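You operate a simulated robot arm through the tools that you are given. There is no shell and no other tool. Be economical: measure what you need, move in short steps, check, and stop when the job is done.

You are at the controls of a simulated robot arm. One attempt, no reset.

Task
Put the jar with the green lid in the beige carton's middle cell, then close and tape it.
Fine: tape with the yellow slider and park it again; free the clamp.

The check looks at the end state, three seconds after you hand in, the way a careful person would. Anything else that was tipped, shoved, dropped, spilled or broken makes it a failure. A push-on lid holds only when it is set on centred and level and pressed home; a screw cap is set on level and turned clockwise until tight.

Robot
A 6-joint arm with a two-finger parallel gripper, fixed in place. Base frame: the origin is at the foot of the arm, x ahead of it, y to its left, z up; the work surface is at about z = 0. Lengths are in mm, angles in rad, forces in N, time in s.
With the tool pointing down near the work surface it reaches from about 140 to 580 mm from the base axis. Its first joint turns from -1.152 to 1.152 rad. Payload 2.1 kg.
The tool frame sits at the grasp point between the pads (the TCP): z along the fingers, y along the line on which they close. The tips reach 30 mm beyond it. Largest opening 94 mm; finger width 28, thickness 10; the body of the gripper, 50 by 96 mm, starts 55 mm behind the TCP.
Orientation is that of the tool frame in the base frame, as [roll, pitch, yaw] about the fixed x, y, z axes, in that order (R = Rz(yaw) Ry(pitch) Rx(roll)). With the fingers straight down and closing along the base's y, the tool's x points along the base's -x, its y along +y and its z along -z.

Tools
- The arm moves only by the tool drive_tool. Its argument "moves" is a list of rows, each a list of 7 numbers: the shift along the tool's x, y, z in mm, then the turn, a rotation vector about the tool's x, y, z in rad, then the closure, from 0 (fully open) to 1 (shut). In form: [[tx, ty, tz, wx, wy, wz, gripper], ...]. A call has 1 to 8 rows; each row is the pose to reach, as a shift and turn from the pose commanded when the call began, along the tool's axes at that moment. Rows are played at 5 a second. More than 50 mm and 0.15 rad between two rows, or a gripper value outside its range, and nothing of the call is played. Where a pose cannot be reached the arm comes as near as it can. A force on the tool above 70 N (or 10 N above the force at the start of the call, whichever is more), or a blocked arm, ends the call early, and 0.2 s more pass. Each finger travels about 72 mm/s and halts on what it meets, pressing with about 44 N; the grip force reading is that of the motor and also rises with nothing between the fingers. The clock runs only during rows and for 0.2 s after the last one: add rows that repeat a pose to give the fingers time. The reply holds the time, the measured pose of the TCP, the force on the tool along the base axes, the opening and the grip force, in the units named above and with some noise, with the torque about the TCP (base axes, N m) and any sound that the robot's microphone picked up, and new pictures: "show" is both (left out), scene, wrist or none.
- Cameras (640 x 400 px; columns grow to the right, rows downward): "scene" is fixed at [49.2, -376.4, 468.1]; the picture's right is [0.78, -0.63, 0.00], its down [-0.45, -0.56, -0.70] and it looks along [0.44, 0.54, -0.72] (base axes); focal length 214 px, centre (320, 200). "wrist" rides on the gripper at [76, 14, -102] in the tool frame; the picture's right is [-0.18, 0.98, 0.00], its down [-0.75, -0.14, -0.64] and it looks along [-0.63, -0.12, 0.77] (tool axes); focal length 243 px, centre (320, 200). There is no depth. A picture from a camera that has moved, and an enlarged one, comes with that camera's place and axes in the base frame and with its lens.
- enlarge(camera, box): a new picture of the part [left, top, right, bottom] of that camera's present view, enlarged. No time passes.
- close_job(): hands the job in; it is judged then, once.

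Go step by step. Nothing tells you positions but the pictures and the camera data: compare them with the known pose of the tool, close in by small moves and look again before you grip or let go. The budget is 120 turns and 200 pictures, counting those below and the enlarged ones. Unless the task says otherwise, let go and move clear before handing in, and close with one line.

The tools are called after "Emit:" by a JSON object that holds its "method" and its "body". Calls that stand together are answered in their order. drive_tool: Moves the arm, as the interface text tells. Its arguments: {"type":"object","properties":{"moves":{"type":"array"},"show":{"type":"string","enum":["both","scene","wrist","none"]}},"required":["moves"]} The other tools are called the same way: enlarge (camera, box) takes an enlarged picture of a part of a camera's view; close_job () hands the job in.

At the start:

```text
time: 0.0
position: [342.1, -49.2, 362.1]
tcp_rot: [-3.141, 0.001, 3.141]
wrist_force: [-0.5, 0.4, 0.7]
moment: [0.02, 0.0, -0.04]
finger_gap: 94.1
gripper_force: 0.1
```

scene: 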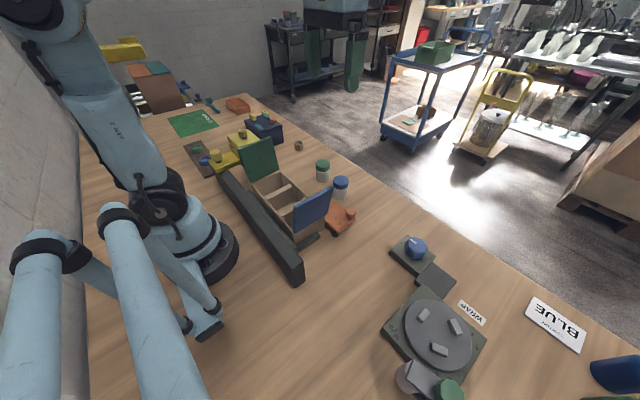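
wrist: 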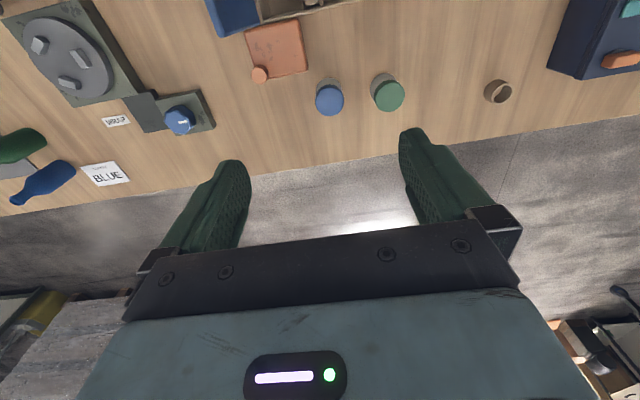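

I see a carton with open flaps (green and blue), two jars (green and blue lids), a yellow slider, an orange clamp and other things. I'll enlarge to understand the carton.

Emit:
{"method": "enlarge", "body": {"camera": "scene", "box": [200, 120, 360, 240]}}

Emit:
{"method": "enlarge", "body": {"camera": "scene", "box": [150, 80, 310, 180]}}

Emit:
{"method": "enlarge", "body": {"camera": "scene", "box": [360, 220, 640, 400]}}

Emit:
{"method": "enlarge", "body": {"camera": "wrist", "box": [200, 0, 640, 150]}}

```text
3.33 times, centred on (280, 180) of scene
camera zoom: at [49.2, -376.4, 468.1], right [0.78, -0.63, 0.0], down [-0.45, -0.56, -0.7], along [0.44, 0.54, -0.72], focal length 715 px, centre (453, 267)
```

zoom: 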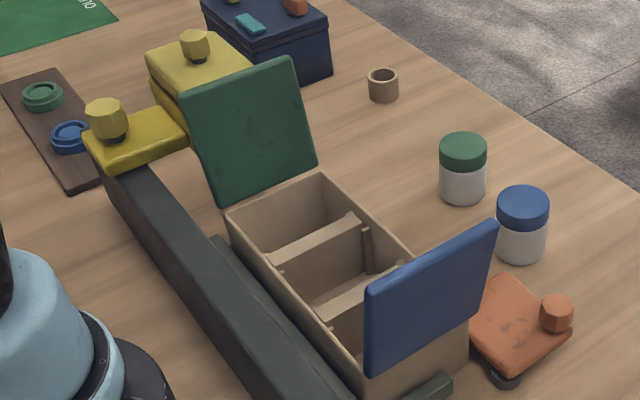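

```text
4.00 times, centred on (230, 130) of scene
camera zoom: at [49.2, -376.4, 468.1], right [0.78, -0.63, 0.0], down [-0.45, -0.56, -0.7], along [0.44, 0.54, -0.72], focal length 858 px, centre (680, 480)
```

zoom: 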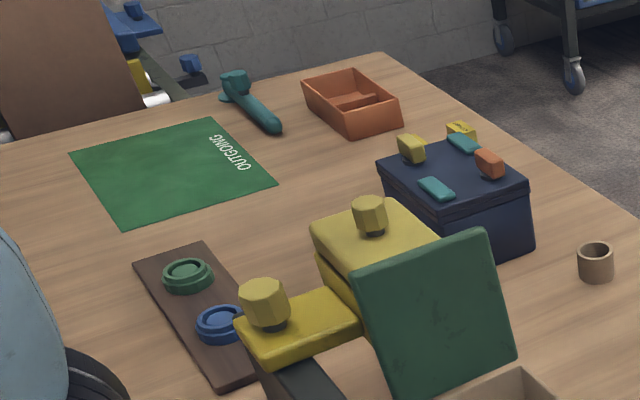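

```text
2.22 times, centred on (500, 310) of scene
camera zoom: at [49.2, -376.4, 468.1], right [0.78, -0.63, 0.0], down [-0.45, -0.56, -0.7], along [0.44, 0.54, -0.72], focal length 477 px, centre (-80, -44)
```

zoom: 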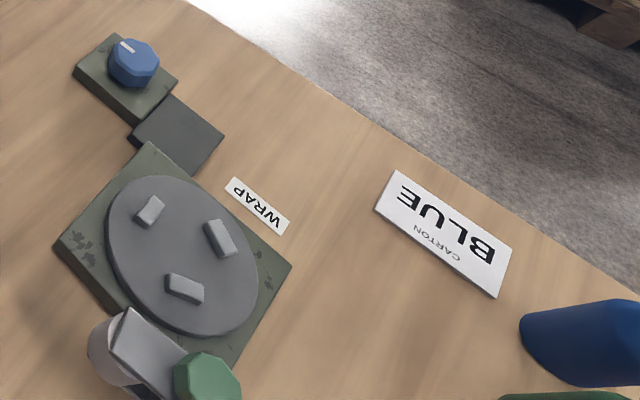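

```text
1.45 times, centred on (420, 75) of wrist
camera zoom: at [264.4, -34.5, 463.2], right [0.18, 0.98, 0.0], down [0.75, -0.14, 0.64], along [0.63, -0.12, -0.77], focal length 353 px, centre (174, 382)
```

zoom: 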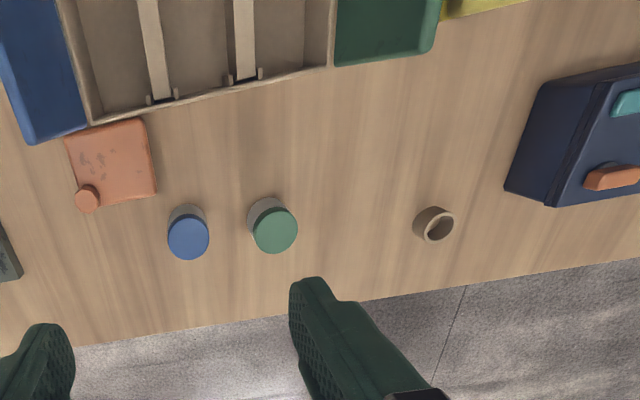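

The wrist camera needs to sit further back to see the carton. I'll retreat by about 130 mm and look.

Emit:
{"method": "drive_tool", "body": {"moves": [[45, 0, 0, 0, 0, 0, 0], [90, 0, 0, 0, 0, 0, 0], [130, 0, 0, 0, 0, 0, 0], [130, 0, 0, 0, 0, 0, 0]]}}

```text
time: 1.0
position: [212.7, -49.5, 362.4]
tcp_rot: [3.141, -0.001, 3.14]
wrist_force: [1.0, 0.4, -0.2]
moment: [-0.01, -0.03, 0.03]
finger_gap: 94.1
gripper_force: 0.0
camera wrist: at [134.2, -35.9, 464.5], right [0.18, 0.98, 0.0], down [0.75, -0.14, 0.64], along [0.63, -0.12, -0.77], focal length 243 px, centre (320, 200)
```

scene: 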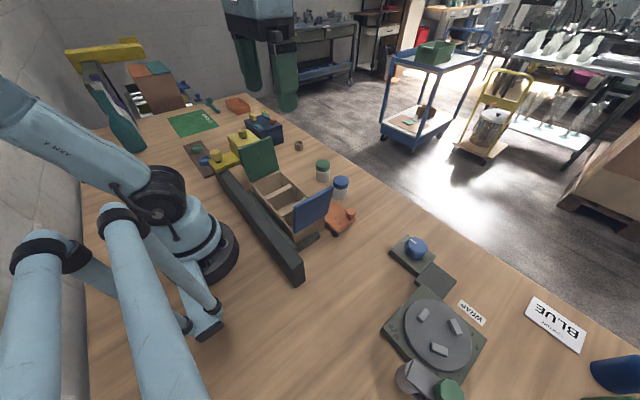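
wrist: 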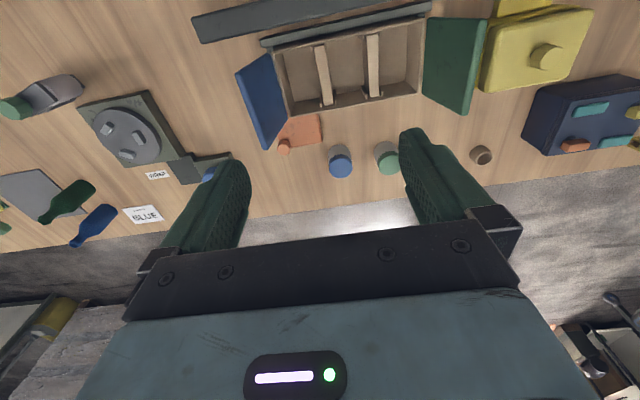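

Emit:
{"method": "enlarge", "body": {"camera": "wrist", "box": [180, 0, 420, 170]}}

Emit:
{"method": "enlarge", "body": {"camera": "wrist", "box": [400, 0, 640, 170]}}

Emit:
{"method": "enlarge", "body": {"camera": "wrist", "box": [0, 50, 240, 250]}}

```text
2.35 times, centred on (300, 85) of wrist
camera zoom: at [134.2, -35.9, 464.5], right [0.18, 0.98, 0.0], down [0.75, -0.14, 0.64], along [0.63, -0.12, -0.77], focal length 571 px, centre (367, 471)
```

zoom: 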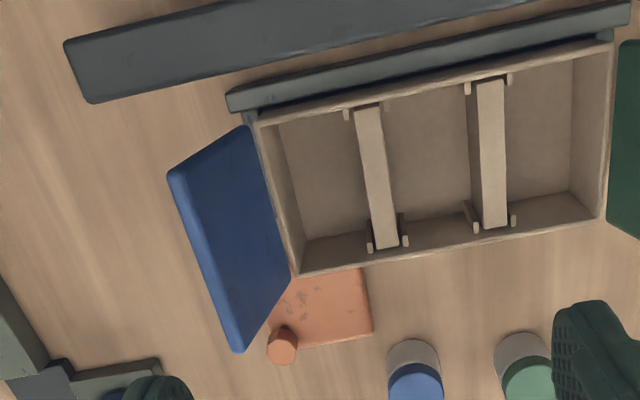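

```text
2.35 times, centred on (520, 85) of wrist
camera zoom: at [134.2, -35.9, 464.5], right [0.18, 0.98, 0.0], down [0.75, -0.14, 0.64], along [0.63, -0.12, -0.77], focal length 571 px, centre (-151, 471)
```

zoom: 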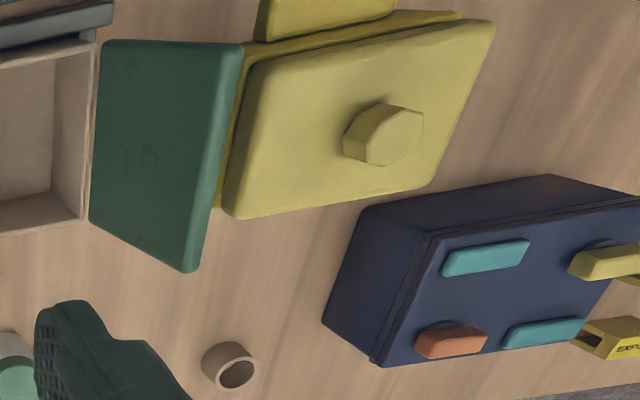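

```text
2.00 times, centred on (120, 150) of wrist
camera zoom: at [134.2, -35.9, 464.5], right [0.18, 0.98, 0.0], down [0.75, -0.14, 0.64], along [0.63, -0.12, -0.77], focal length 485 px, centre (720, 300)
```

zoom: 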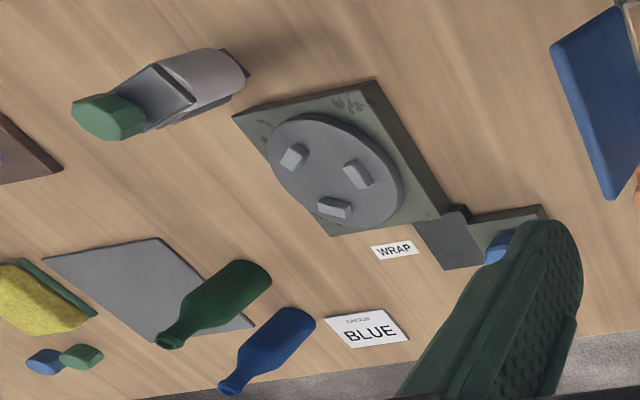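

I'll move the camera toward +y to look at the yellow parts, and read the card.

Emit:
{"method": "enlarge", "body": {"camera": "scene", "box": [450, 280, 600, 370]}}

Emit:
{"method": "drive_tool", "body": {"moves": [[0, 45, 0, 0, 0, 0, 0], [0, 90, 0, 0, 0, 0, 0], [0, 135, 0, 0, 0, 0, 0], [0, 180, 20, 0, 0, 0, 0], [0, 200, 0, 0, 0, 0, 0], [0, 200, 0, 0, 0, 0, 0]], "show": "wrist"}}

```text
4.27 times, centred on (525, 325) of scene
camera zoom: at [49.2, -376.4, 468.1], right [0.78, -0.63, 0.0], down [-0.45, -0.56, -0.7], along [0.44, 0.54, -0.72], focal length 915 px, centre (-555, -333)
```

zoom: 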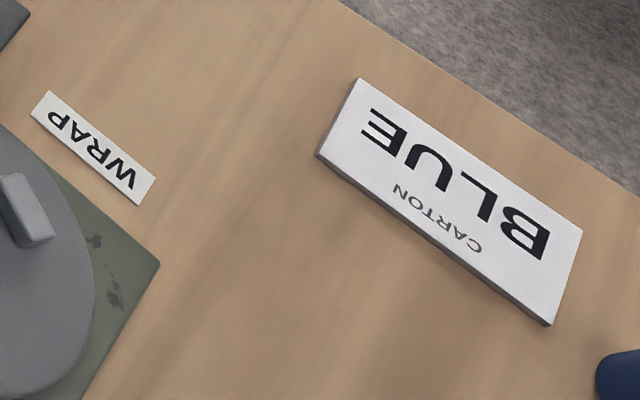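

```text
time: 2.4
position: [210.6, 151.3, 361.6]
tcp_rot: [3.141, 0.0, 3.14]
wrist_force: [0.2, -0.1, 0.4]
moment: [0.02, 0.0, -0.01]
finger_gap: 94.2
gripper_force: 0.1
camera wrist: at [133.6, 165.7, 462.9], right [0.18, 0.98, 0.0], down [0.75, -0.14, 0.64], along [0.63, -0.12, -0.77], focal length 243 px, centre (320, 200)
```

wrist: 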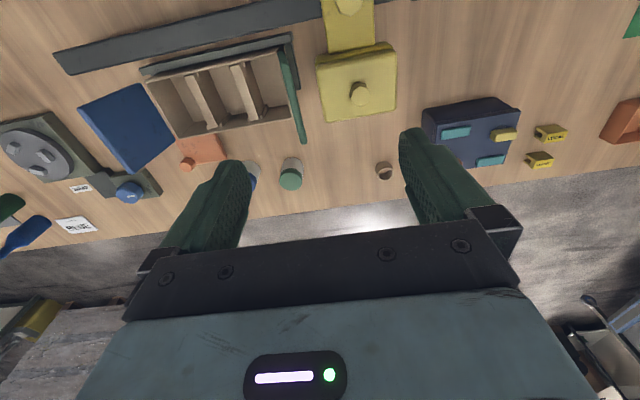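

Emit:
{"method": "enlarge", "body": {"camera": "wrist", "box": [50, 0, 310, 180]}}

Emit:
{"method": "enlarge", "body": {"camera": "wrist", "box": [260, 0, 460, 150]}}

```text
2.22 times, centred on (180, 90) of wrist
camera zoom: at [133.6, 165.7, 462.9], right [0.18, 0.98, 0.0], down [0.75, -0.14, 0.64], along [0.63, -0.12, -0.77], focal length 539 px, centre (631, 444)
```

zoom: 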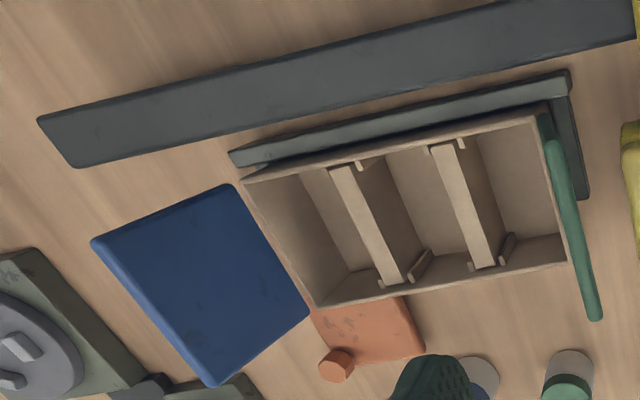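

```text
2.67 times, centred on (360, 75) of wrist
camera zoom: at [133.6, 165.7, 462.9], right [0.18, 0.98, 0.0], down [0.75, -0.14, 0.64], along [0.63, -0.12, -0.77], focal length 647 px, centre (213, 533)
```

zoom: 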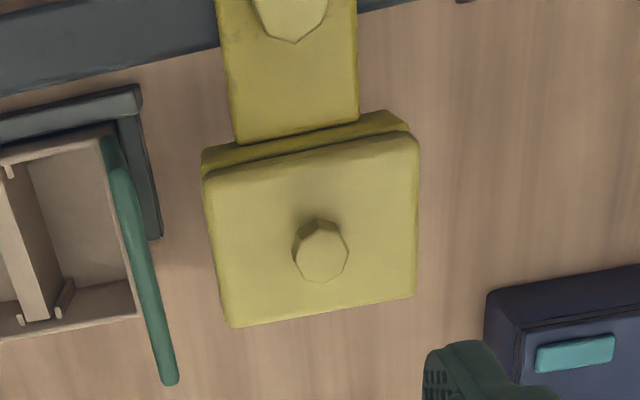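

I take the green jar to be near (401, 47), with its lid top at about z≈65. The carton spans x≈180–275 and y≈-110–97, with its rim at about z≈62. I'll approach above the jar with the fingers turned to close along x, so they fit the middle cell.

Emit:
{"method": "drive_tool", "body": {"moves": [[-24, -13, 6, 0, 0, -0.143, 0], [-48, -26, 12, 0, 0, -0.286, 0], [-72, -39, 18, 0, 0, -0.429, 0], [-96, -52, 24, 0, 0, -0.571, 0], [-120, -65, 30, 0, 0, -0.714, 0], [-144, -78, 36, 0, 0, -0.857, 0], [-168, -91, 42, 0, 0, -1.0, 0], [-190, -104, 50, 0, 0, -1.143, 0]], "show": "none"}}

Emit:
{"method": "drive_tool", "body": {"moves": [[0, 0, 0, 0, 0, -0.143, 0], [0, 0, 0, 0, 0, -0.286, 0], [0, 0, 0, 0, 0, -0.428, 0], [0, 0, 0, 0, 0, -0.428, 0]]}}

```text
time: 4.2
position: [404.5, 45.1, 308.6]
tcp_rot: [3.141, 0.0, -1.996]
wrist_force: [0.4, -0.2, 0.0]
moment: [-0.01, -0.01, -0.01]
finger_gap: 93.8
gripper_force: 0.0
```

```text
time: 5.2
position: [402.8, 47.4, 310.4]
tcp_rot: [3.141, 0.0, -1.57]
wrist_force: [0.0, -0.7, -0.3]
moment: [0.05, 0.04, -0.04]
finger_gap: 94.2
gripper_force: 0.0
camera wrist: at [387.1, -29.2, 413.1], right [-0.98, 0.18, 0.0], down [0.14, 0.75, 0.64], along [0.12, 0.63, -0.77], focal length 243 px, centre (320, 200)
```

scene: 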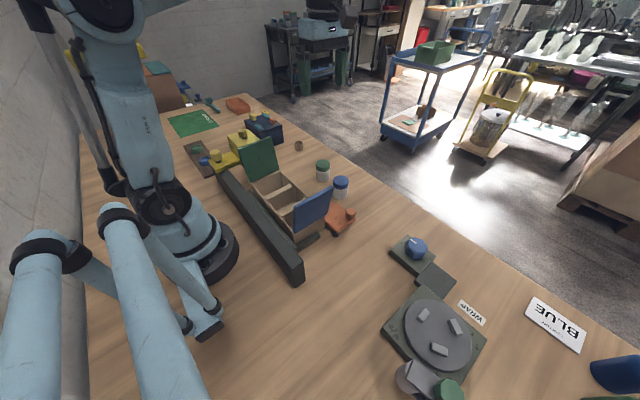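
wrist: 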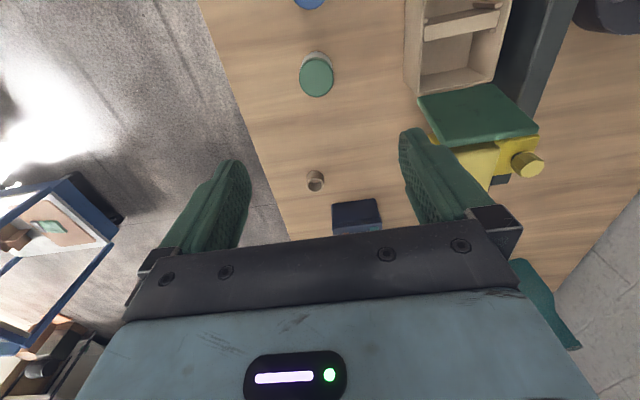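

The jar seems to be about (406, 50). I'll correct for that and go down to z≈160.

Emit:
{"method": "drive_tool", "body": {"moves": [[-2, -2, 50, 0, 0, 0, 0], [-3, -3.5, 100, 0, 0, 0, 0], [-3, -3.5, 150, 0, 0, 0, 0], [-3, -3.5, 150, 0, 0, 0, 0.1]]}}

```text
time: 6.2
position: [404.3, 47.5, 157.1]
tcp_rot: [3.141, 0.001, -1.571]
wrist_force: [0.5, -0.2, 0.6]
moment: [0.01, -0.02, 0.03]
finger_gap: 84.7
gripper_force: 0.0
camera wrist: at [388.9, -28.7, 260.2], right [-0.98, 0.18, 0.0], down [0.14, 0.75, 0.64], along [0.12, 0.63, -0.77], focal length 243 px, centre (320, 200)
```

scene: 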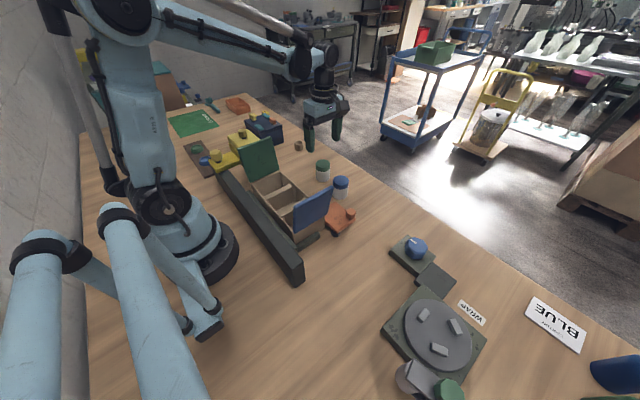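
wrist: 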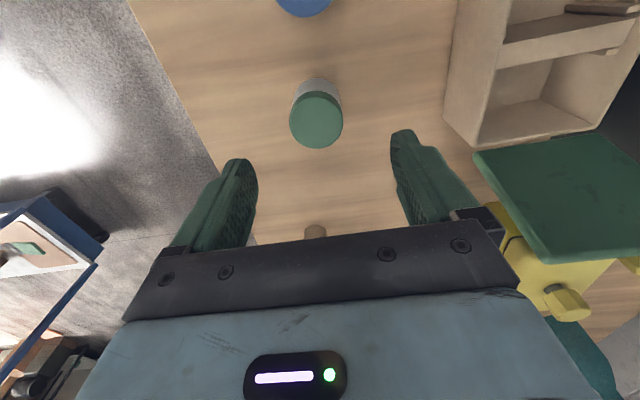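

The jar is at about (406.8, 49.5). I'll descend around it to z≈42 before gripping.

Emit:
{"method": "drive_tool", "body": {"moves": [[-2, -2.4, 40, 0, 0, 0, 0.1], [-2, -2.4, 75, 0, 0, 0, 0.1], [-2, -2.4, 100, 0, 0, 0, 0.1], [-2, -2.4, 115, 0, 0, 0, 0.1], [-2, -2.4, 115, 0, 0, 0, 0.1]]}}

```text
time: 7.4
position: [407.1, 51.0, 45.7]
tcp_rot: [-3.14, 0.0, -1.571]
wrist_force: [-0.3, 0.3, -0.2]
moment: [0.03, 0.04, -0.06]
finger_gap: 84.4
gripper_force: 0.0
camera wrist: at [391.2, -25.5, 148.3], right [-0.98, 0.18, 0.0], down [0.14, 0.75, 0.64], along [0.12, 0.63, -0.77], focal length 243 px, centre (320, 200)
```

scene: 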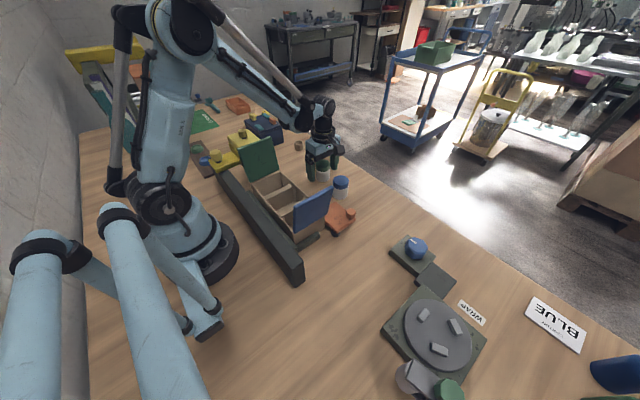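
wrist: 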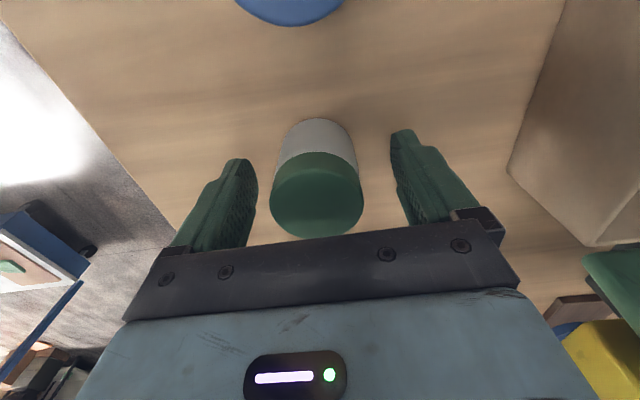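

The jar sits between the fingers and about 3 mm low in y. I'll shift and grip.

Emit:
{"method": "drive_tool", "body": {"moves": [[3.5, 0, 1, 0, 0, 0, 0.1], [3.5, 0, 1, 0, 0, 0, 0.35], [3.5, 0, 1, 0, 0, 0, 0.6], [3.5, 0, 1, 0, 0, 0, 0.7], [3.5, 0, 1, 0, 0, 0, 0.7]], "show": "wrist"}}

```text
time: 8.6
position: [406.3, 46.6, 45.2]
tcp_rot: [-3.141, 0.0, -1.571]
wrist_force: [0.8, -0.2, 0.3]
moment: [-0.03, 0.0, -0.01]
finger_gap: 48.6
gripper_force: 43.8
camera wrist: at [391.7, -29.0, 147.5], right [-0.98, 0.18, 0.0], down [0.14, 0.75, 0.64], along [0.12, 0.63, -0.77], focal length 243 px, centre (320, 200)
```

wrist: 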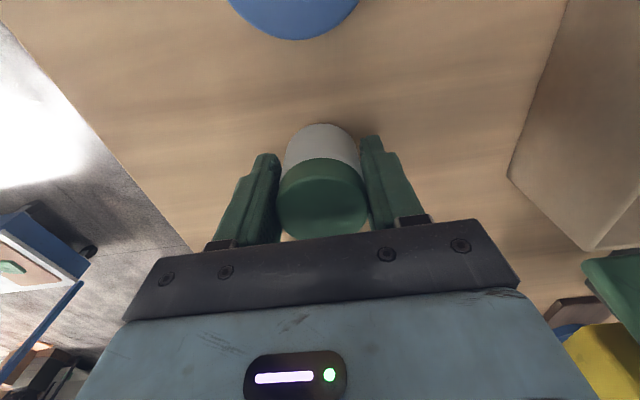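

Gripped at 48.6 mm. I'll lift and carry the jar over the carton to about (230, -10, 200).

Emit:
{"method": "drive_tool", "body": {"moves": [[0, 0, -30, 0, 0, 0, 0.7], [0, 0, -75, 0, 0, 0, 0.7], [0, 0, -120, 0, 0, 0, 0.7], [5, 20, -155, 0, 0, 0, 0.7], [20, 65, -155, 0, 0, 0, 0.7], [38, 110, -155, 0, 0, 0, 0.7], [57, 150, -155, 0, 0, 0, 0.7], [57, 176, -155, 0, 0, 0, 0.7]]}}

```text
time: 10.4
position: [230.5, -8.8, 201.1]
tcp_rot: [-3.141, -0.001, -1.57]
wrist_force: [-0.1, 0.5, -1.7]
moment: [0.0, 0.03, 0.02]
finger_gap: 48.8
gripper_force: 44.8
camera wrist: at [215.0, -84.3, 302.7], right [-0.98, 0.18, 0.0], down [0.14, 0.75, 0.64], along [0.12, 0.63, -0.77], focal length 243 px, centre (320, 200)
```

scene: 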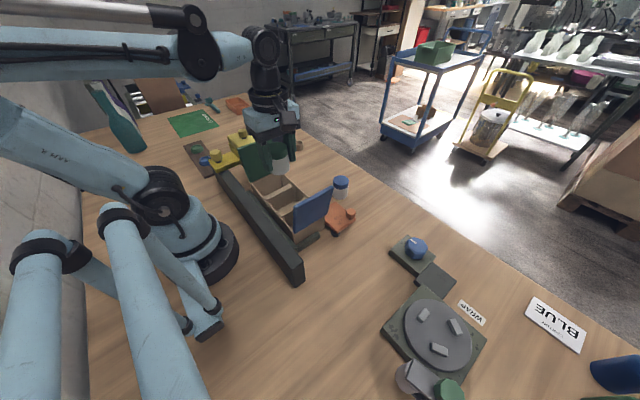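
wrist: 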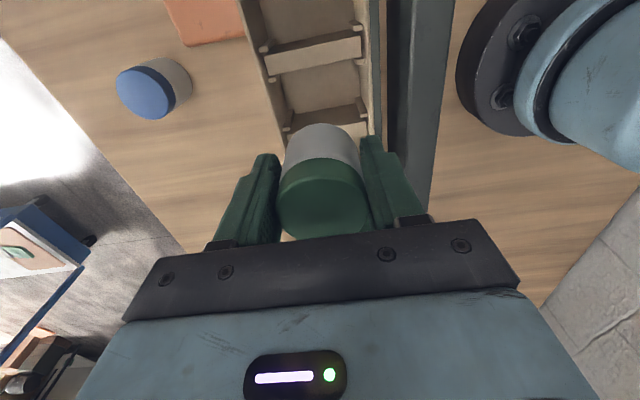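

Emit:
{"method": "enlarge", "body": {"camera": "wrist", "box": [220, 0, 420, 150]}}

Emit:
{"method": "enlarge", "body": {"camera": "scene", "box": [220, 120, 360, 250]}}

```text
2.67 times, centred on (320, 75) of wrist
camera zoom: at [215.0, -84.3, 302.7], right [-0.98, 0.18, 0.0], down [0.14, 0.75, 0.64], along [0.12, 0.63, -0.77], focal length 647 px, centre (320, 533)
```

zoom: 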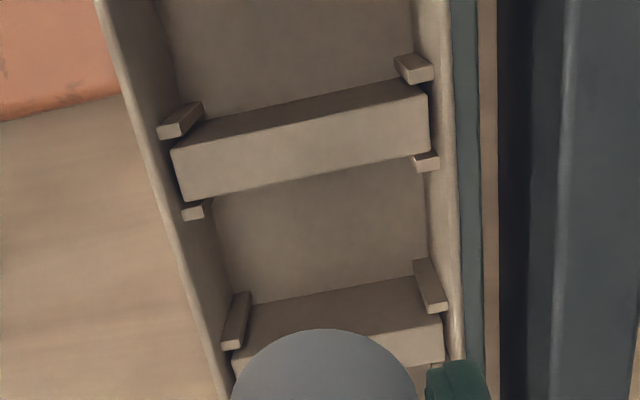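

```text
3.08 times, centred on (290, 185) of scene
camera zoom: at [49.2, -376.4, 468.1], right [0.78, -0.63, 0.0], down [-0.45, -0.56, -0.7], along [0.44, 0.54, -0.72], focal length 660 px, centre (412, 246)
```

zoom: 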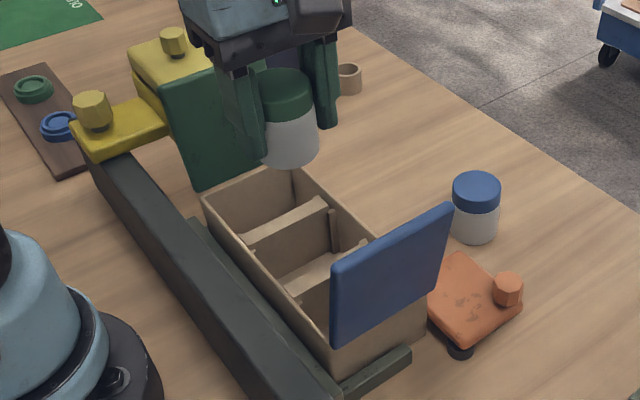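

The cell centre comes to about (230, -10), which nearly matches where I am. I'll lower until the jar bottom is just above the rim and check.

Emit:
{"method": "drive_tool", "body": {"moves": [[0, 0, 30, 0, 0, 0, 0.7], [0, 0, 60, 0, 0, 0, 0.7], [0, 0, 78, 0, 0, 0, 0.7], [0, 0, 78, 0, 0, 0, 0.7]]}}

Emit:
{"method": "enlarge", "body": {"camera": "scene", "box": [220, 120, 360, 250]}}

Emit:
{"method": "enlarge", "body": {"camera": "wrist", "box": [160, 0, 480, 240]}}

```text
time: 11.4
position: [231.6, -8.7, 120.5]
tcp_rot: [-3.141, 0.002, -1.571]
wrist_force: [-0.3, 0.5, -1.7]
moment: [0.0, 0.0, 0.0]
finger_gap: 48.9
gripper_force: 44.5
camera wrist: at [216.7, -84.4, 223.4], right [-0.98, 0.18, 0.0], down [0.14, 0.75, 0.64], along [0.12, 0.63, -0.77], focal length 243 px, centre (320, 200)
```

scene: 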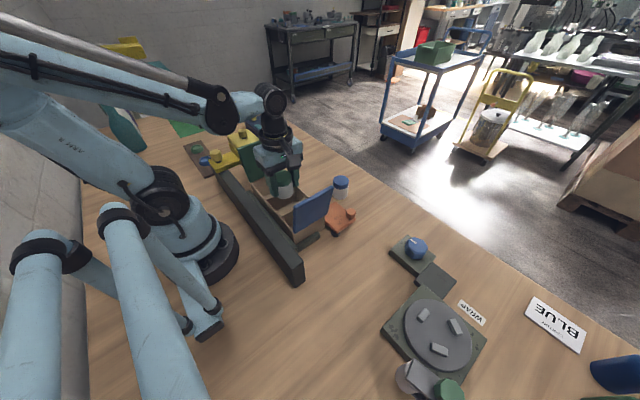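
wrist: 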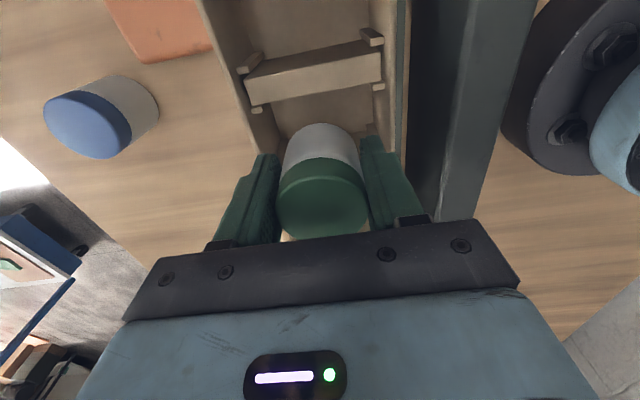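

```text
3.08 times, centred on (290, 185) of scene
camera zoom: at [49.2, -376.4, 468.1], right [0.78, -0.63, 0.0], down [-0.45, -0.56, -0.7], along [0.44, 0.54, -0.72], focal length 660 px, centre (412, 246)
```

zoom: 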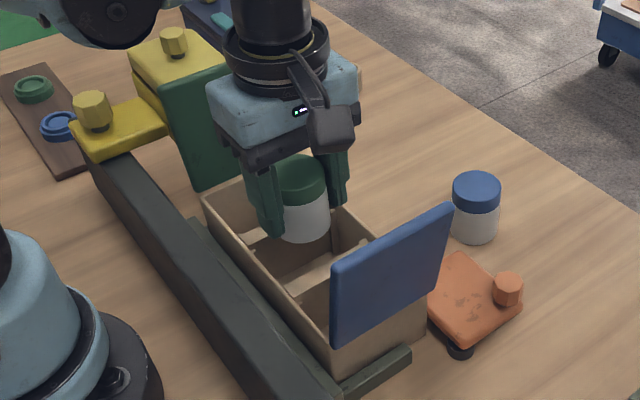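

```text
1.67 times, centred on (320, 120) of wrist
camera zoom: at [216.7, -84.4, 223.4], right [-0.98, 0.18, 0.0], down [0.14, 0.75, 0.64], along [0.12, 0.63, -0.77], focal length 404 px, centre (320, 333)
```

zoom: 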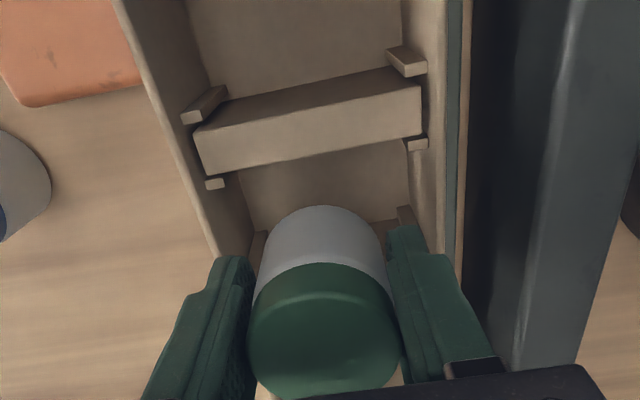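

The jar may sit a few mm toward +y of the cell's centre line (y≈-9.7). I'll shift 2.5 mm to -y and lower in gently.

Emit:
{"method": "drive_tool", "body": {"moves": [[2.5, 0.8, 0, 0, 0, 0, 0.7], [2.5, 0.8, 15, 0, 0, 0, 0.7], [2.5, 0.8, 30, 0, 0, 0, 0.7], [2.5, 0.8, 42, 0, 0, 0, 0.7], [2.5, 0.8, 54, 0, 0, 0, 0.7], [2.5, 0.8, 60, 0, 0, 0, 0.7]]}}

Emit:
{"method": "enlarge", "body": {"camera": "wrist", "box": [160, 0, 480, 240]}}

```text
time: 12.8
position: [231.1, -11.6, 61.7]
tcp_rot: [3.141, 0.0, -1.57]
wrist_force: [0.4, 0.1, -1.8]
moment: [0.03, -0.01, 0.01]
finger_gap: 48.5
gripper_force: 43.7
camera wrist: at [215.6, -86.9, 163.7], right [-0.98, 0.18, 0.0], down [0.14, 0.75, 0.64], along [0.12, 0.63, -0.77], focal length 243 px, centre (320, 200)
```

scene: 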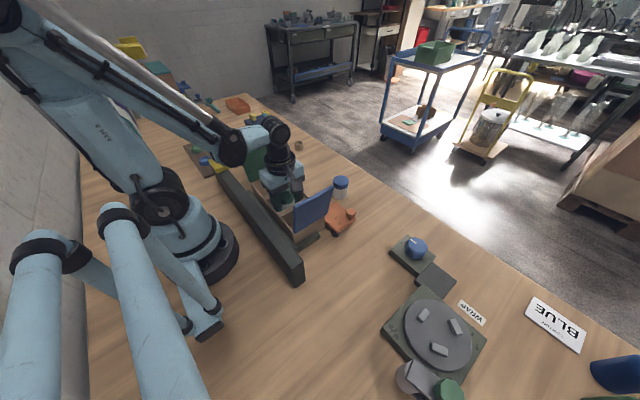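
wrist: 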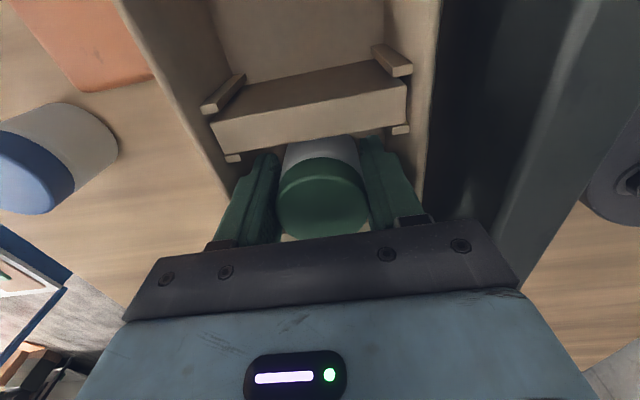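

```text
1.67 times, centred on (320, 120) of wrist
camera zoom: at [215.6, -86.9, 163.7], right [-0.98, 0.18, 0.0], down [0.14, 0.75, 0.64], along [0.12, 0.63, -0.77], focal length 404 px, centre (320, 333)
```

zoom: 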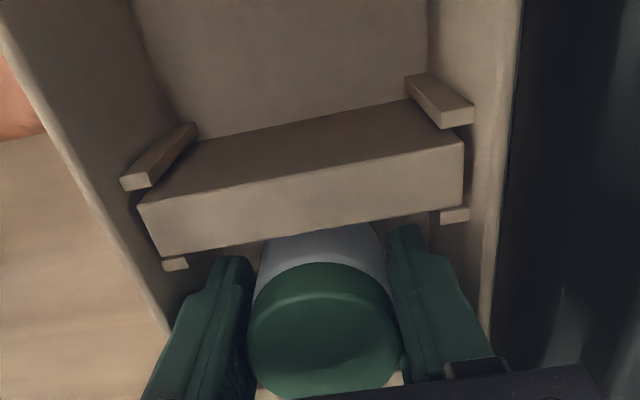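

The jar is inside the cell and touching nothing. I'll lower in fine steps to the floor.

Emit:
{"method": "drive_tool", "body": {"moves": [[0, 0, 4, 0, 0, 0, 0.7], [0, 0, 8, 0, 0, 0, 0.7], [0, 0, 10, 0, 0, 0, 0.7], [0, 0, 11, 0, 0, 0, 0.7], [0, 0, 11, 0, 0, 0, 0.7]], "show": "none"}}

```text
time: 14.0
position: [231.5, -11.4, 51.3]
tcp_rot: [3.142, 0.001, -1.571]
wrist_force: [-0.1, -1.1, -1.3]
moment: [0.0, -0.01, 0.02]
finger_gap: 48.7
gripper_force: 43.8
```

Emit:
{"method": "drive_tool", "body": {"moves": [[0, 0, 1, 0, 0, 0, 0.7], [0, 0, 2, 0, 0, 0, 0.7], [0, 0, 2, 0, 0, 0, 0.7]], "show": "none"}}

```text
time: 14.8
position: [232.2, -10.8, 49.0]
tcp_rot: [-3.14, -0.002, -1.571]
wrist_force: [-3.2, -0.5, 15.4]
moment: [0.07, 0.02, 0.03]
finger_gap: 48.7
gripper_force: 43.8
```

The jar is on the floor (15 N contact). I'll open moderately and rise straight up.

Emit:
{"method": "drive_tool", "body": {"moves": [[0, 0, -0.5, 0, 0, 0, 0.4], [0, 0, -0.5, 0, 0, 0, 0.28], [0, 0, -0.5, 0, 0, 0, 0.28], [0, 0, -20, 0, 0, 0, 0.28], [0, 0, -60, 0, 0, 0, 0.28], [0, 0, -105, 0, 0, 0, 0.28], [0, 0, -150, 0, 0, 0, 0.28], [0, 0, -150, 0, 0, 0, 0.28]]}}

Emit:
{"method": "enlarge", "body": {"camera": "wrist", "box": [160, 0, 480, 240]}}

Emit:
{"method": "enlarge", "body": {"camera": "scene", "box": [180, 120, 360, 260]}}

```text
time: 16.6
position: [228.1, -10.9, 199.4]
tcp_rot: [3.141, 0.001, -1.572]
wrist_force: [-0.1, 1.1, -2.6]
moment: [0.0, 0.0, -0.03]
finger_gap: 60.0
gripper_force: 0.0
camera wrist: at [213.8, -85.7, 302.0], right [-0.98, 0.18, 0.0], down [0.14, 0.75, 0.64], along [0.12, 0.63, -0.77], focal length 243 px, centre (320, 200)
```

scene: 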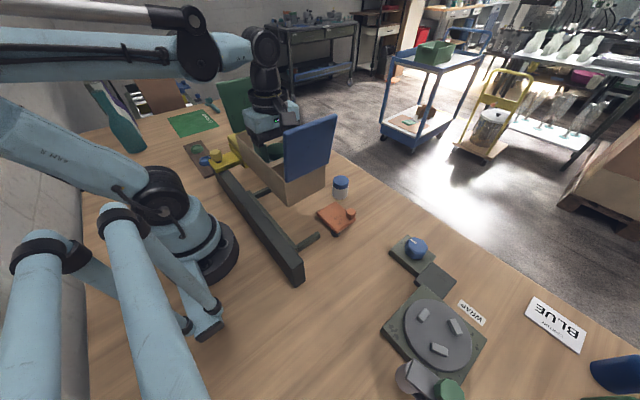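
wrist: 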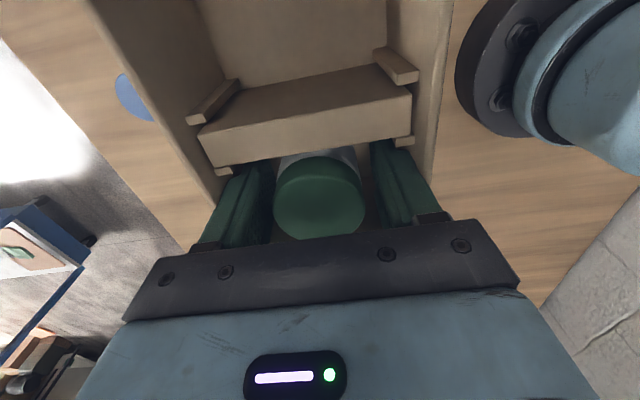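

```text
1.67 times, centred on (320, 120) of wrist
camera zoom: at [213.8, -85.7, 302.0], right [-0.98, 0.18, 0.0], down [0.14, 0.75, 0.64], along [0.12, 0.63, -0.77], focal length 404 px, centre (320, 333)
```

zoom: 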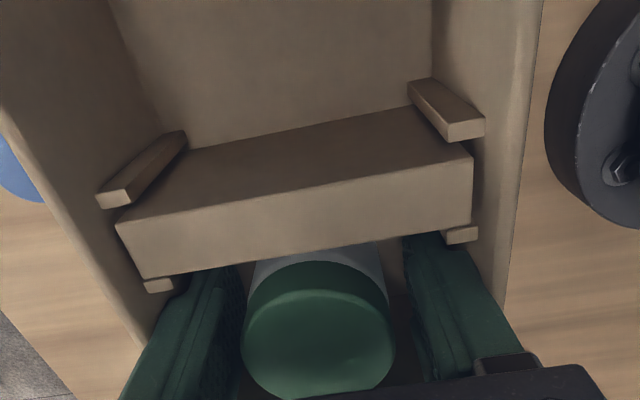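

```text
2.86 times, centred on (270, 190) of scene
camera zoom: at [49.2, -376.4, 468.1], right [0.78, -0.63, 0.0], down [-0.45, -0.56, -0.7], along [0.44, 0.54, -0.72], focal length 613 px, centre (463, 229)
```

zoom: 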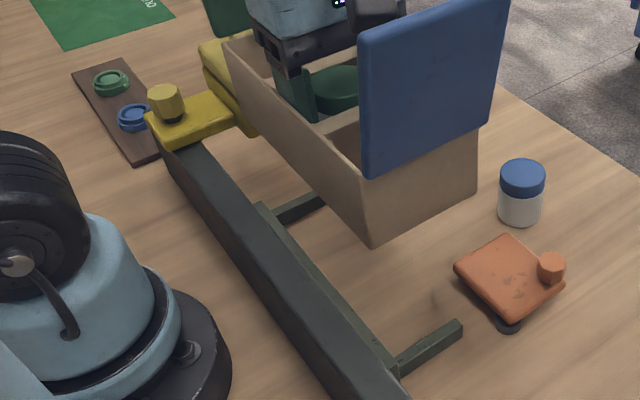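

The fingers opened against the carton walls and lifted the carton with them. I'll lower it straight back down, slowly near the bottom.

Emit:
{"method": "drive_tool", "body": {"moves": [[0, 0, 40, 0, 0, 0, 0.28], [0, 0, 80, 0, 0, 0, 0.28], [0, 0, 115, 0, 0, 0, 0.28], [0, 0, 125, 0, 0, 0, 0.28], [0, 0, 125, 0, 0, 0, 0.28]]}}

Emit:
{"method": "enlarge", "body": {"camera": "scene", "box": [180, 120, 360, 260]}}

```text
time: 17.8
position: [230.0, -10.6, 74.6]
tcp_rot: [-3.141, -0.001, -1.571]
wrist_force: [-0.1, -0.4, -2.8]
moment: [-0.02, 0.04, 0.0]
finger_gap: 60.1
gripper_force: 0.0
camera wrist: at [214.9, -86.7, 176.4], right [-0.98, 0.18, 0.0], down [0.14, 0.75, 0.64], along [0.12, 0.63, -0.77], focal length 243 px, centre (320, 200)
```

scene: 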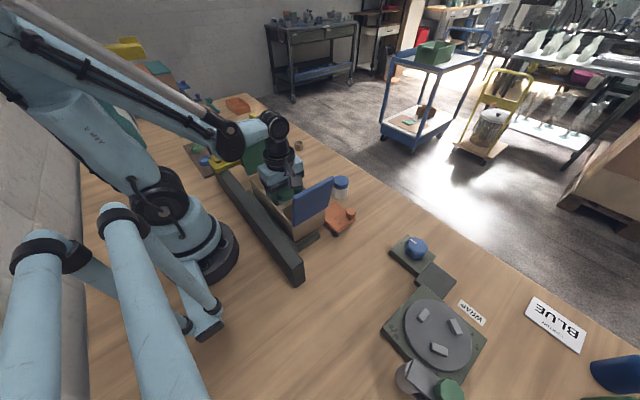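
wrist: 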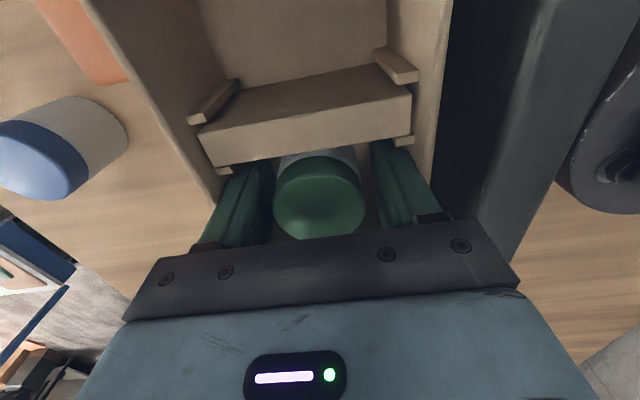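

```text
2.86 times, centred on (270, 190) of scene
camera zoom: at [49.2, -376.4, 468.1], right [0.78, -0.63, 0.0], down [-0.45, -0.56, -0.7], along [0.44, 0.54, -0.72], focal length 613 px, centre (463, 229)
```

zoom: 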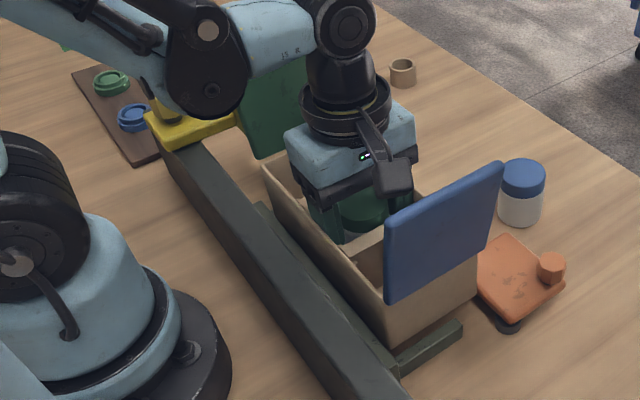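

Aligned over its seat as before. I'll lower in small steps until it touches.

Emit:
{"method": "drive_tool", "body": {"moves": [[0, 0, 8, 0, 0, 0, 0.28], [0, 0, 14, 0, 0, 0, 0.28], [0, 0, 18, 0, 0, 0, 0.28], [0, 0, 21, 0, 0, 0, 0.28], [0, 0, 22, 0, 0, 0, 0.28], [0, 0, 22, 0, 0, 0, 0.28]]}}

Emit:
{"method": "enlarge", "body": {"camera": "scene", "box": [180, 120, 360, 260]}}

```text
time: 19.2
position: [231.1, -9.4, 51.8]
tcp_rot: [-3.141, 0.0, -1.57]
wrist_force: [-0.4, 0.5, -2.2]
moment: [0.01, 0.0, -0.01]
finger_gap: 60.2
gripper_force: 0.0
camera wrist: at [215.3, -86.2, 153.9], right [-0.98, 0.18, 0.0], down [0.14, 0.75, 0.64], along [0.12, 0.63, -0.77], focal length 243 px, centre (320, 200)
```

scene: 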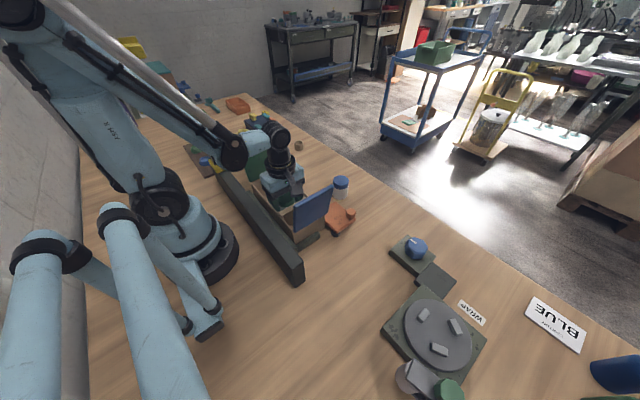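
wrist: 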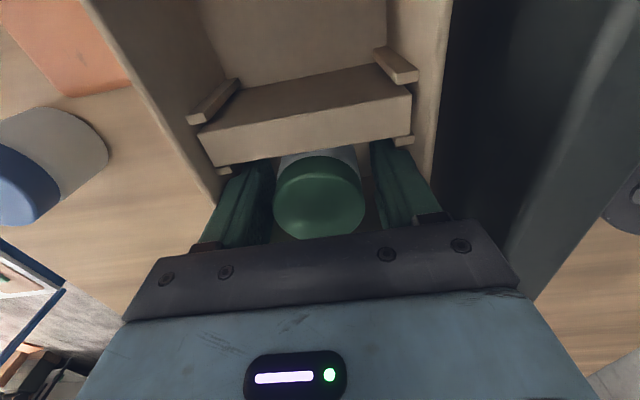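

```text
2.86 times, centred on (270, 190) of scene
camera zoom: at [49.2, -376.4, 468.1], right [0.78, -0.63, 0.0], down [-0.45, -0.56, -0.7], along [0.44, 0.54, -0.72], focal length 613 px, centre (463, 229)
```

zoom: 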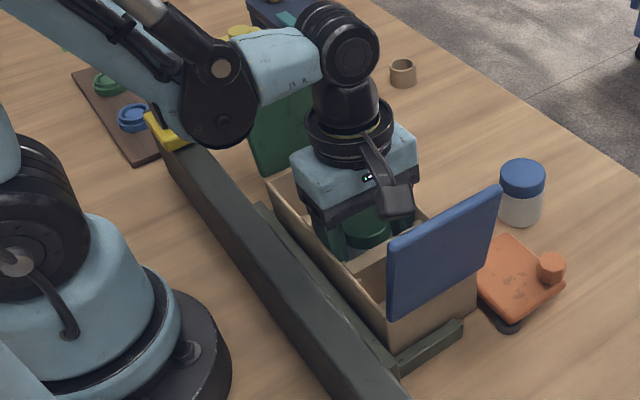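

Emit:
{"method": "drive_tool", "body": {"moves": [[0, 0, 1, 0, 0, 0, 0.28], [0, 0, 2, 0, 0, 0, 0.28], [0, 0, 2.6, 0, 0, 0, 0.28], [0, 0, 2.6, 0, 0, 0, 0.28]], "show": "none"}}

```text
time: 20.2
position: [231.0, -10.5, 49.0]
tcp_rot: [3.141, 0.002, -1.57]
wrist_force: [-1.4, 2.6, 4.2]
moment: [0.01, 0.03, 0.01]
finger_gap: 60.5
gripper_force: 0.1
```

The carton has touched down. I'll narrow the fingers slightly to sit between jar and walls, then rise a little and check.

Emit:
{"method": "drive_tool", "body": {"moves": [[0, 0, 0, 0, 0, 0, 0.42], [0, 0, 0, 0, 0, 0, 0.42], [0, 0, -10, 0, 0, 0, 0.42], [0, 0, -15, 0, 0, 0, 0.42], [0, 0, -15, 0, 0, 0, 0.42]]}}

Emit:
{"method": "enlarge", "body": {"camera": "scene", "box": [180, 120, 360, 260]}}

```text
time: 21.4
position: [231.0, -9.2, 63.1]
tcp_rot: [3.141, 0.0, -1.571]
wrist_force: [0.0, 0.5, -0.3]
moment: [0.02, -0.01, 0.01]
finger_gap: 54.5
gripper_force: 0.0
camera wrist: at [215.7, -85.7, 166.1], right [-0.98, 0.18, 0.0], down [0.14, 0.75, 0.64], along [0.12, 0.63, -0.77], focal length 243 px, centre (320, 200)
```

scene: 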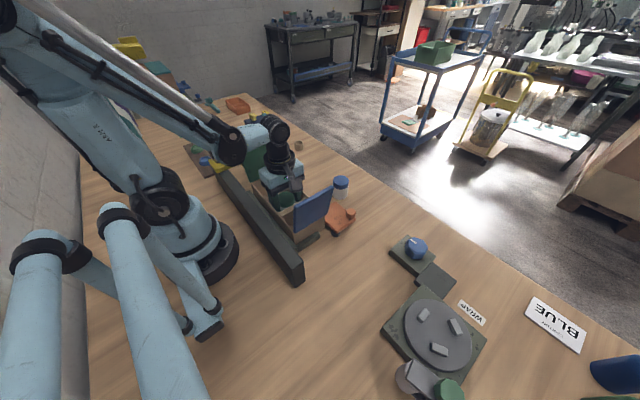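
wrist: 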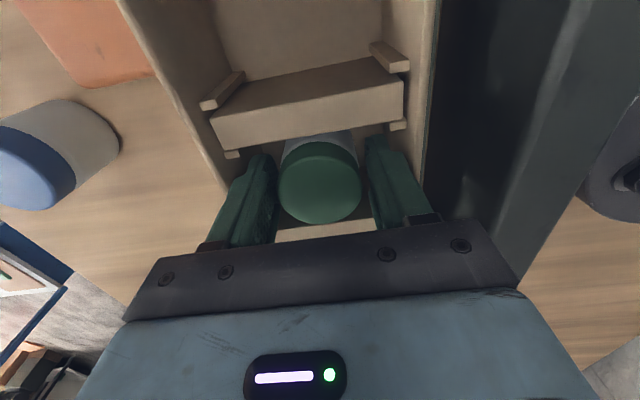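

```text
2.86 times, centred on (270, 190) of scene
camera zoom: at [49.2, -376.4, 468.1], right [0.78, -0.63, 0.0], down [-0.45, -0.56, -0.7], along [0.44, 0.54, -0.72], focal length 613 px, centre (463, 229)
```

zoom: 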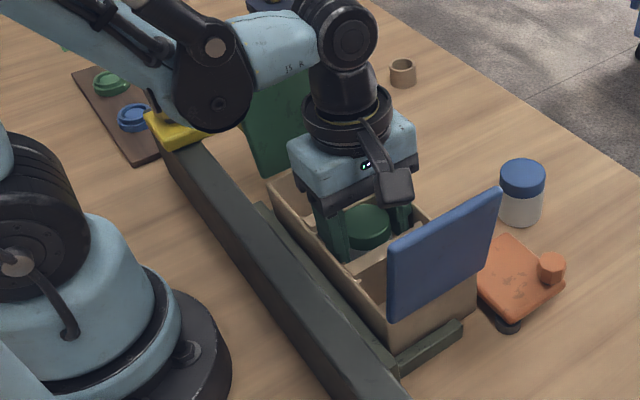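

The carton and jar stay put. I'll rise fully clear and look.

Emit:
{"method": "drive_tool", "body": {"moves": [[0, 0, -20, 0, 0, 0, 0.42], [0, 0, -60, 0, 0, 0, 0.42], [0, 0, -105, 0, 0, 0, 0.42], [0, 0, -150, 0, 0, 0, 0.42], [0, 0, -190, 0, 0, 0, 0.42], [0, 0, -190, 0, 0, 0, 0.42]]}}

Emit:
{"method": "enlarge", "body": {"camera": "scene", "box": [180, 120, 360, 260]}}

Emit:
{"method": "enlarge", "body": {"camera": "wrist", "box": [160, 0, 480, 240]}}

```text
time: 22.8
position: [233.5, -15.0, 252.4]
tcp_rot: [-3.141, -0.001, -1.572]
wrist_force: [-0.1, -0.4, 0.1]
moment: [0.02, 0.05, 0.04]
finger_gap: 54.5
gripper_force: 0.0
camera wrist: at [218.0, -89.1, 355.2], right [-0.98, 0.18, 0.0], down [0.14, 0.75, 0.64], along [0.12, 0.63, -0.77], focal length 243 px, centre (320, 200)
```

scene: 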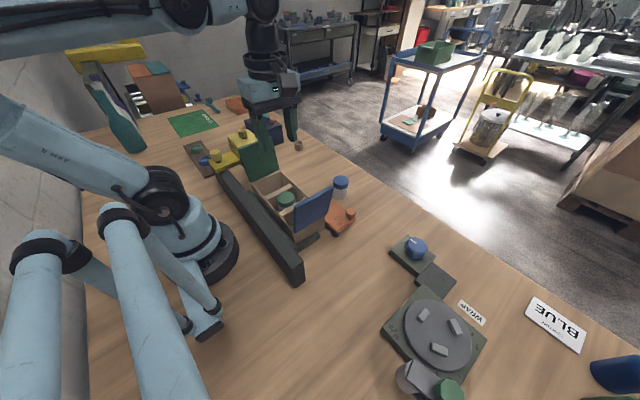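
wrist: 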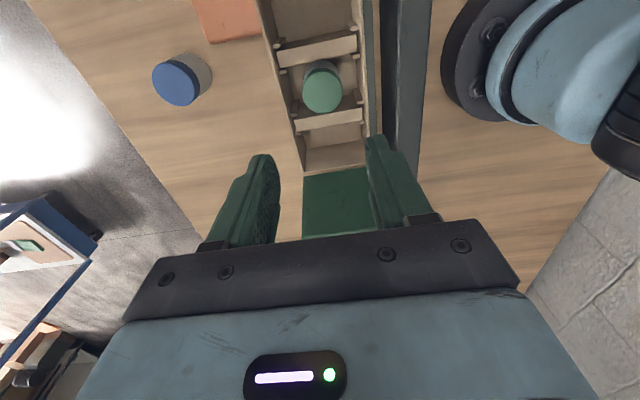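

```text
2.86 times, centred on (270, 190) of scene
camera zoom: at [49.2, -376.4, 468.1], right [0.78, -0.63, 0.0], down [-0.45, -0.56, -0.7], along [0.44, 0.54, -0.72], focal length 613 px, centre (463, 229)
```

zoom: 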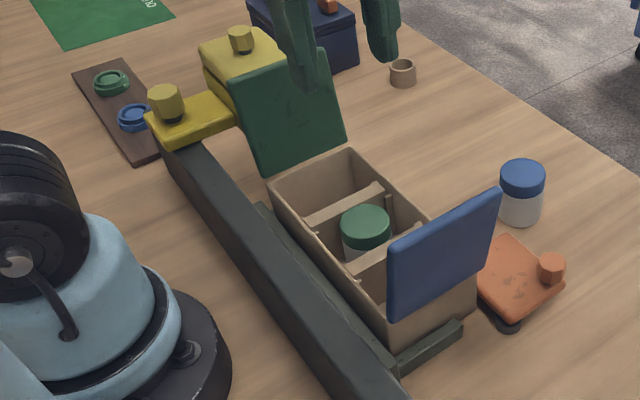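

```text
1.67 times, centred on (320, 120) of wrist
camera zoom: at [218.0, -89.1, 355.2], right [-0.98, 0.18, 0.0], down [0.14, 0.75, 0.64], along [0.12, 0.63, -0.77], focal length 404 px, centre (320, 333)
```

zoom: 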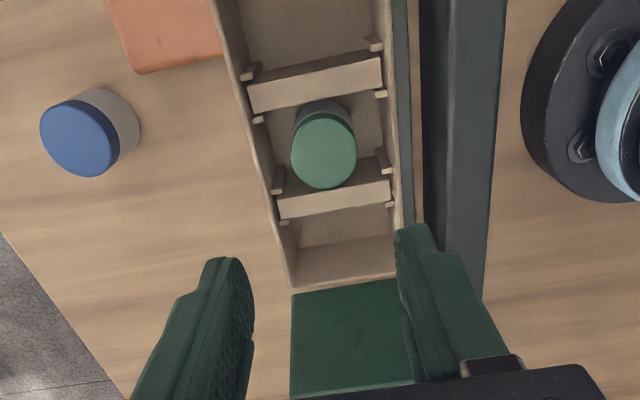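

The jar stands in the middle cell and the carton is seated again. Next I'll look closely at the clamp and slider.

Emit:
{"method": "enlarge", "body": {"camera": "scene", "box": [290, 170, 370, 250]}}

Emit:
{"method": "enlarge", "body": {"camera": "scene", "box": [180, 115, 280, 185]}}

Emit:
{"method": "enlarge", "body": {"camera": "wrist", "box": [160, 0, 400, 120]}}

```text
5.00 times, centred on (330, 210) of scene
camera zoom: at [49.2, -376.4, 468.1], right [0.78, -0.63, 0.0], down [-0.45, -0.56, -0.7], along [0.44, 0.54, -0.72], focal length 1072 px, centre (270, 150)
```

zoom: 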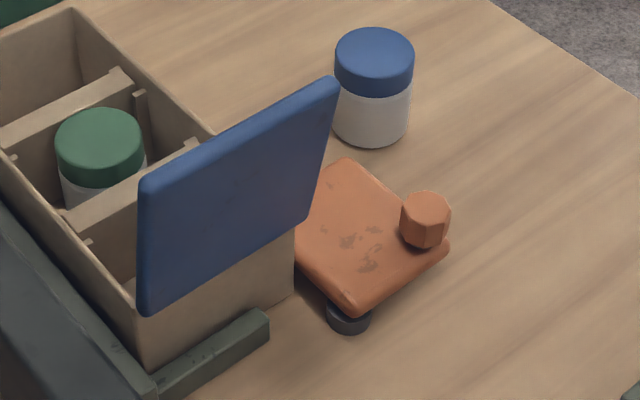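

```text
5.71 times, centred on (230, 150) of scene
camera zoom: at [49.2, -376.4, 468.1], right [0.78, -0.63, 0.0], down [-0.45, -0.56, -0.7], along [0.44, 0.54, -0.72], focal length 1226 px, centre (834, 486)
```

zoom: 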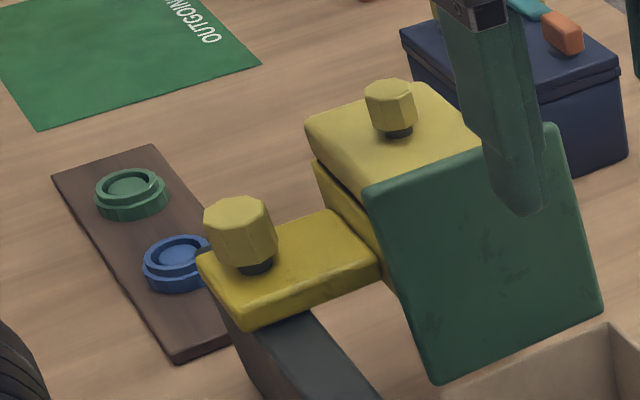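

```text
2.67 times, centred on (280, 60) of wrist
camera zoom: at [218.0, -89.1, 355.2], right [-0.98, 0.18, 0.0], down [0.14, 0.75, 0.64], along [0.12, 0.63, -0.77], focal length 647 px, centre (427, 573)
```

zoom: 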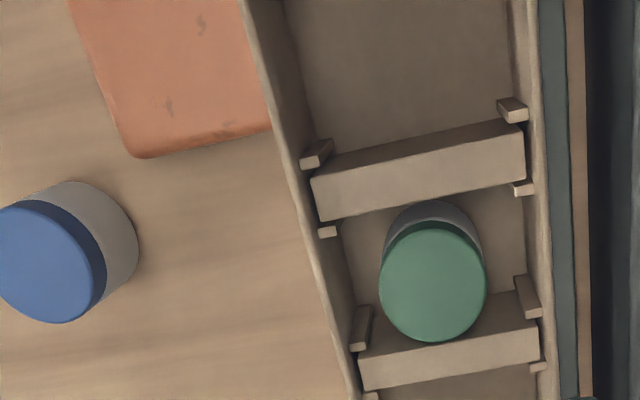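

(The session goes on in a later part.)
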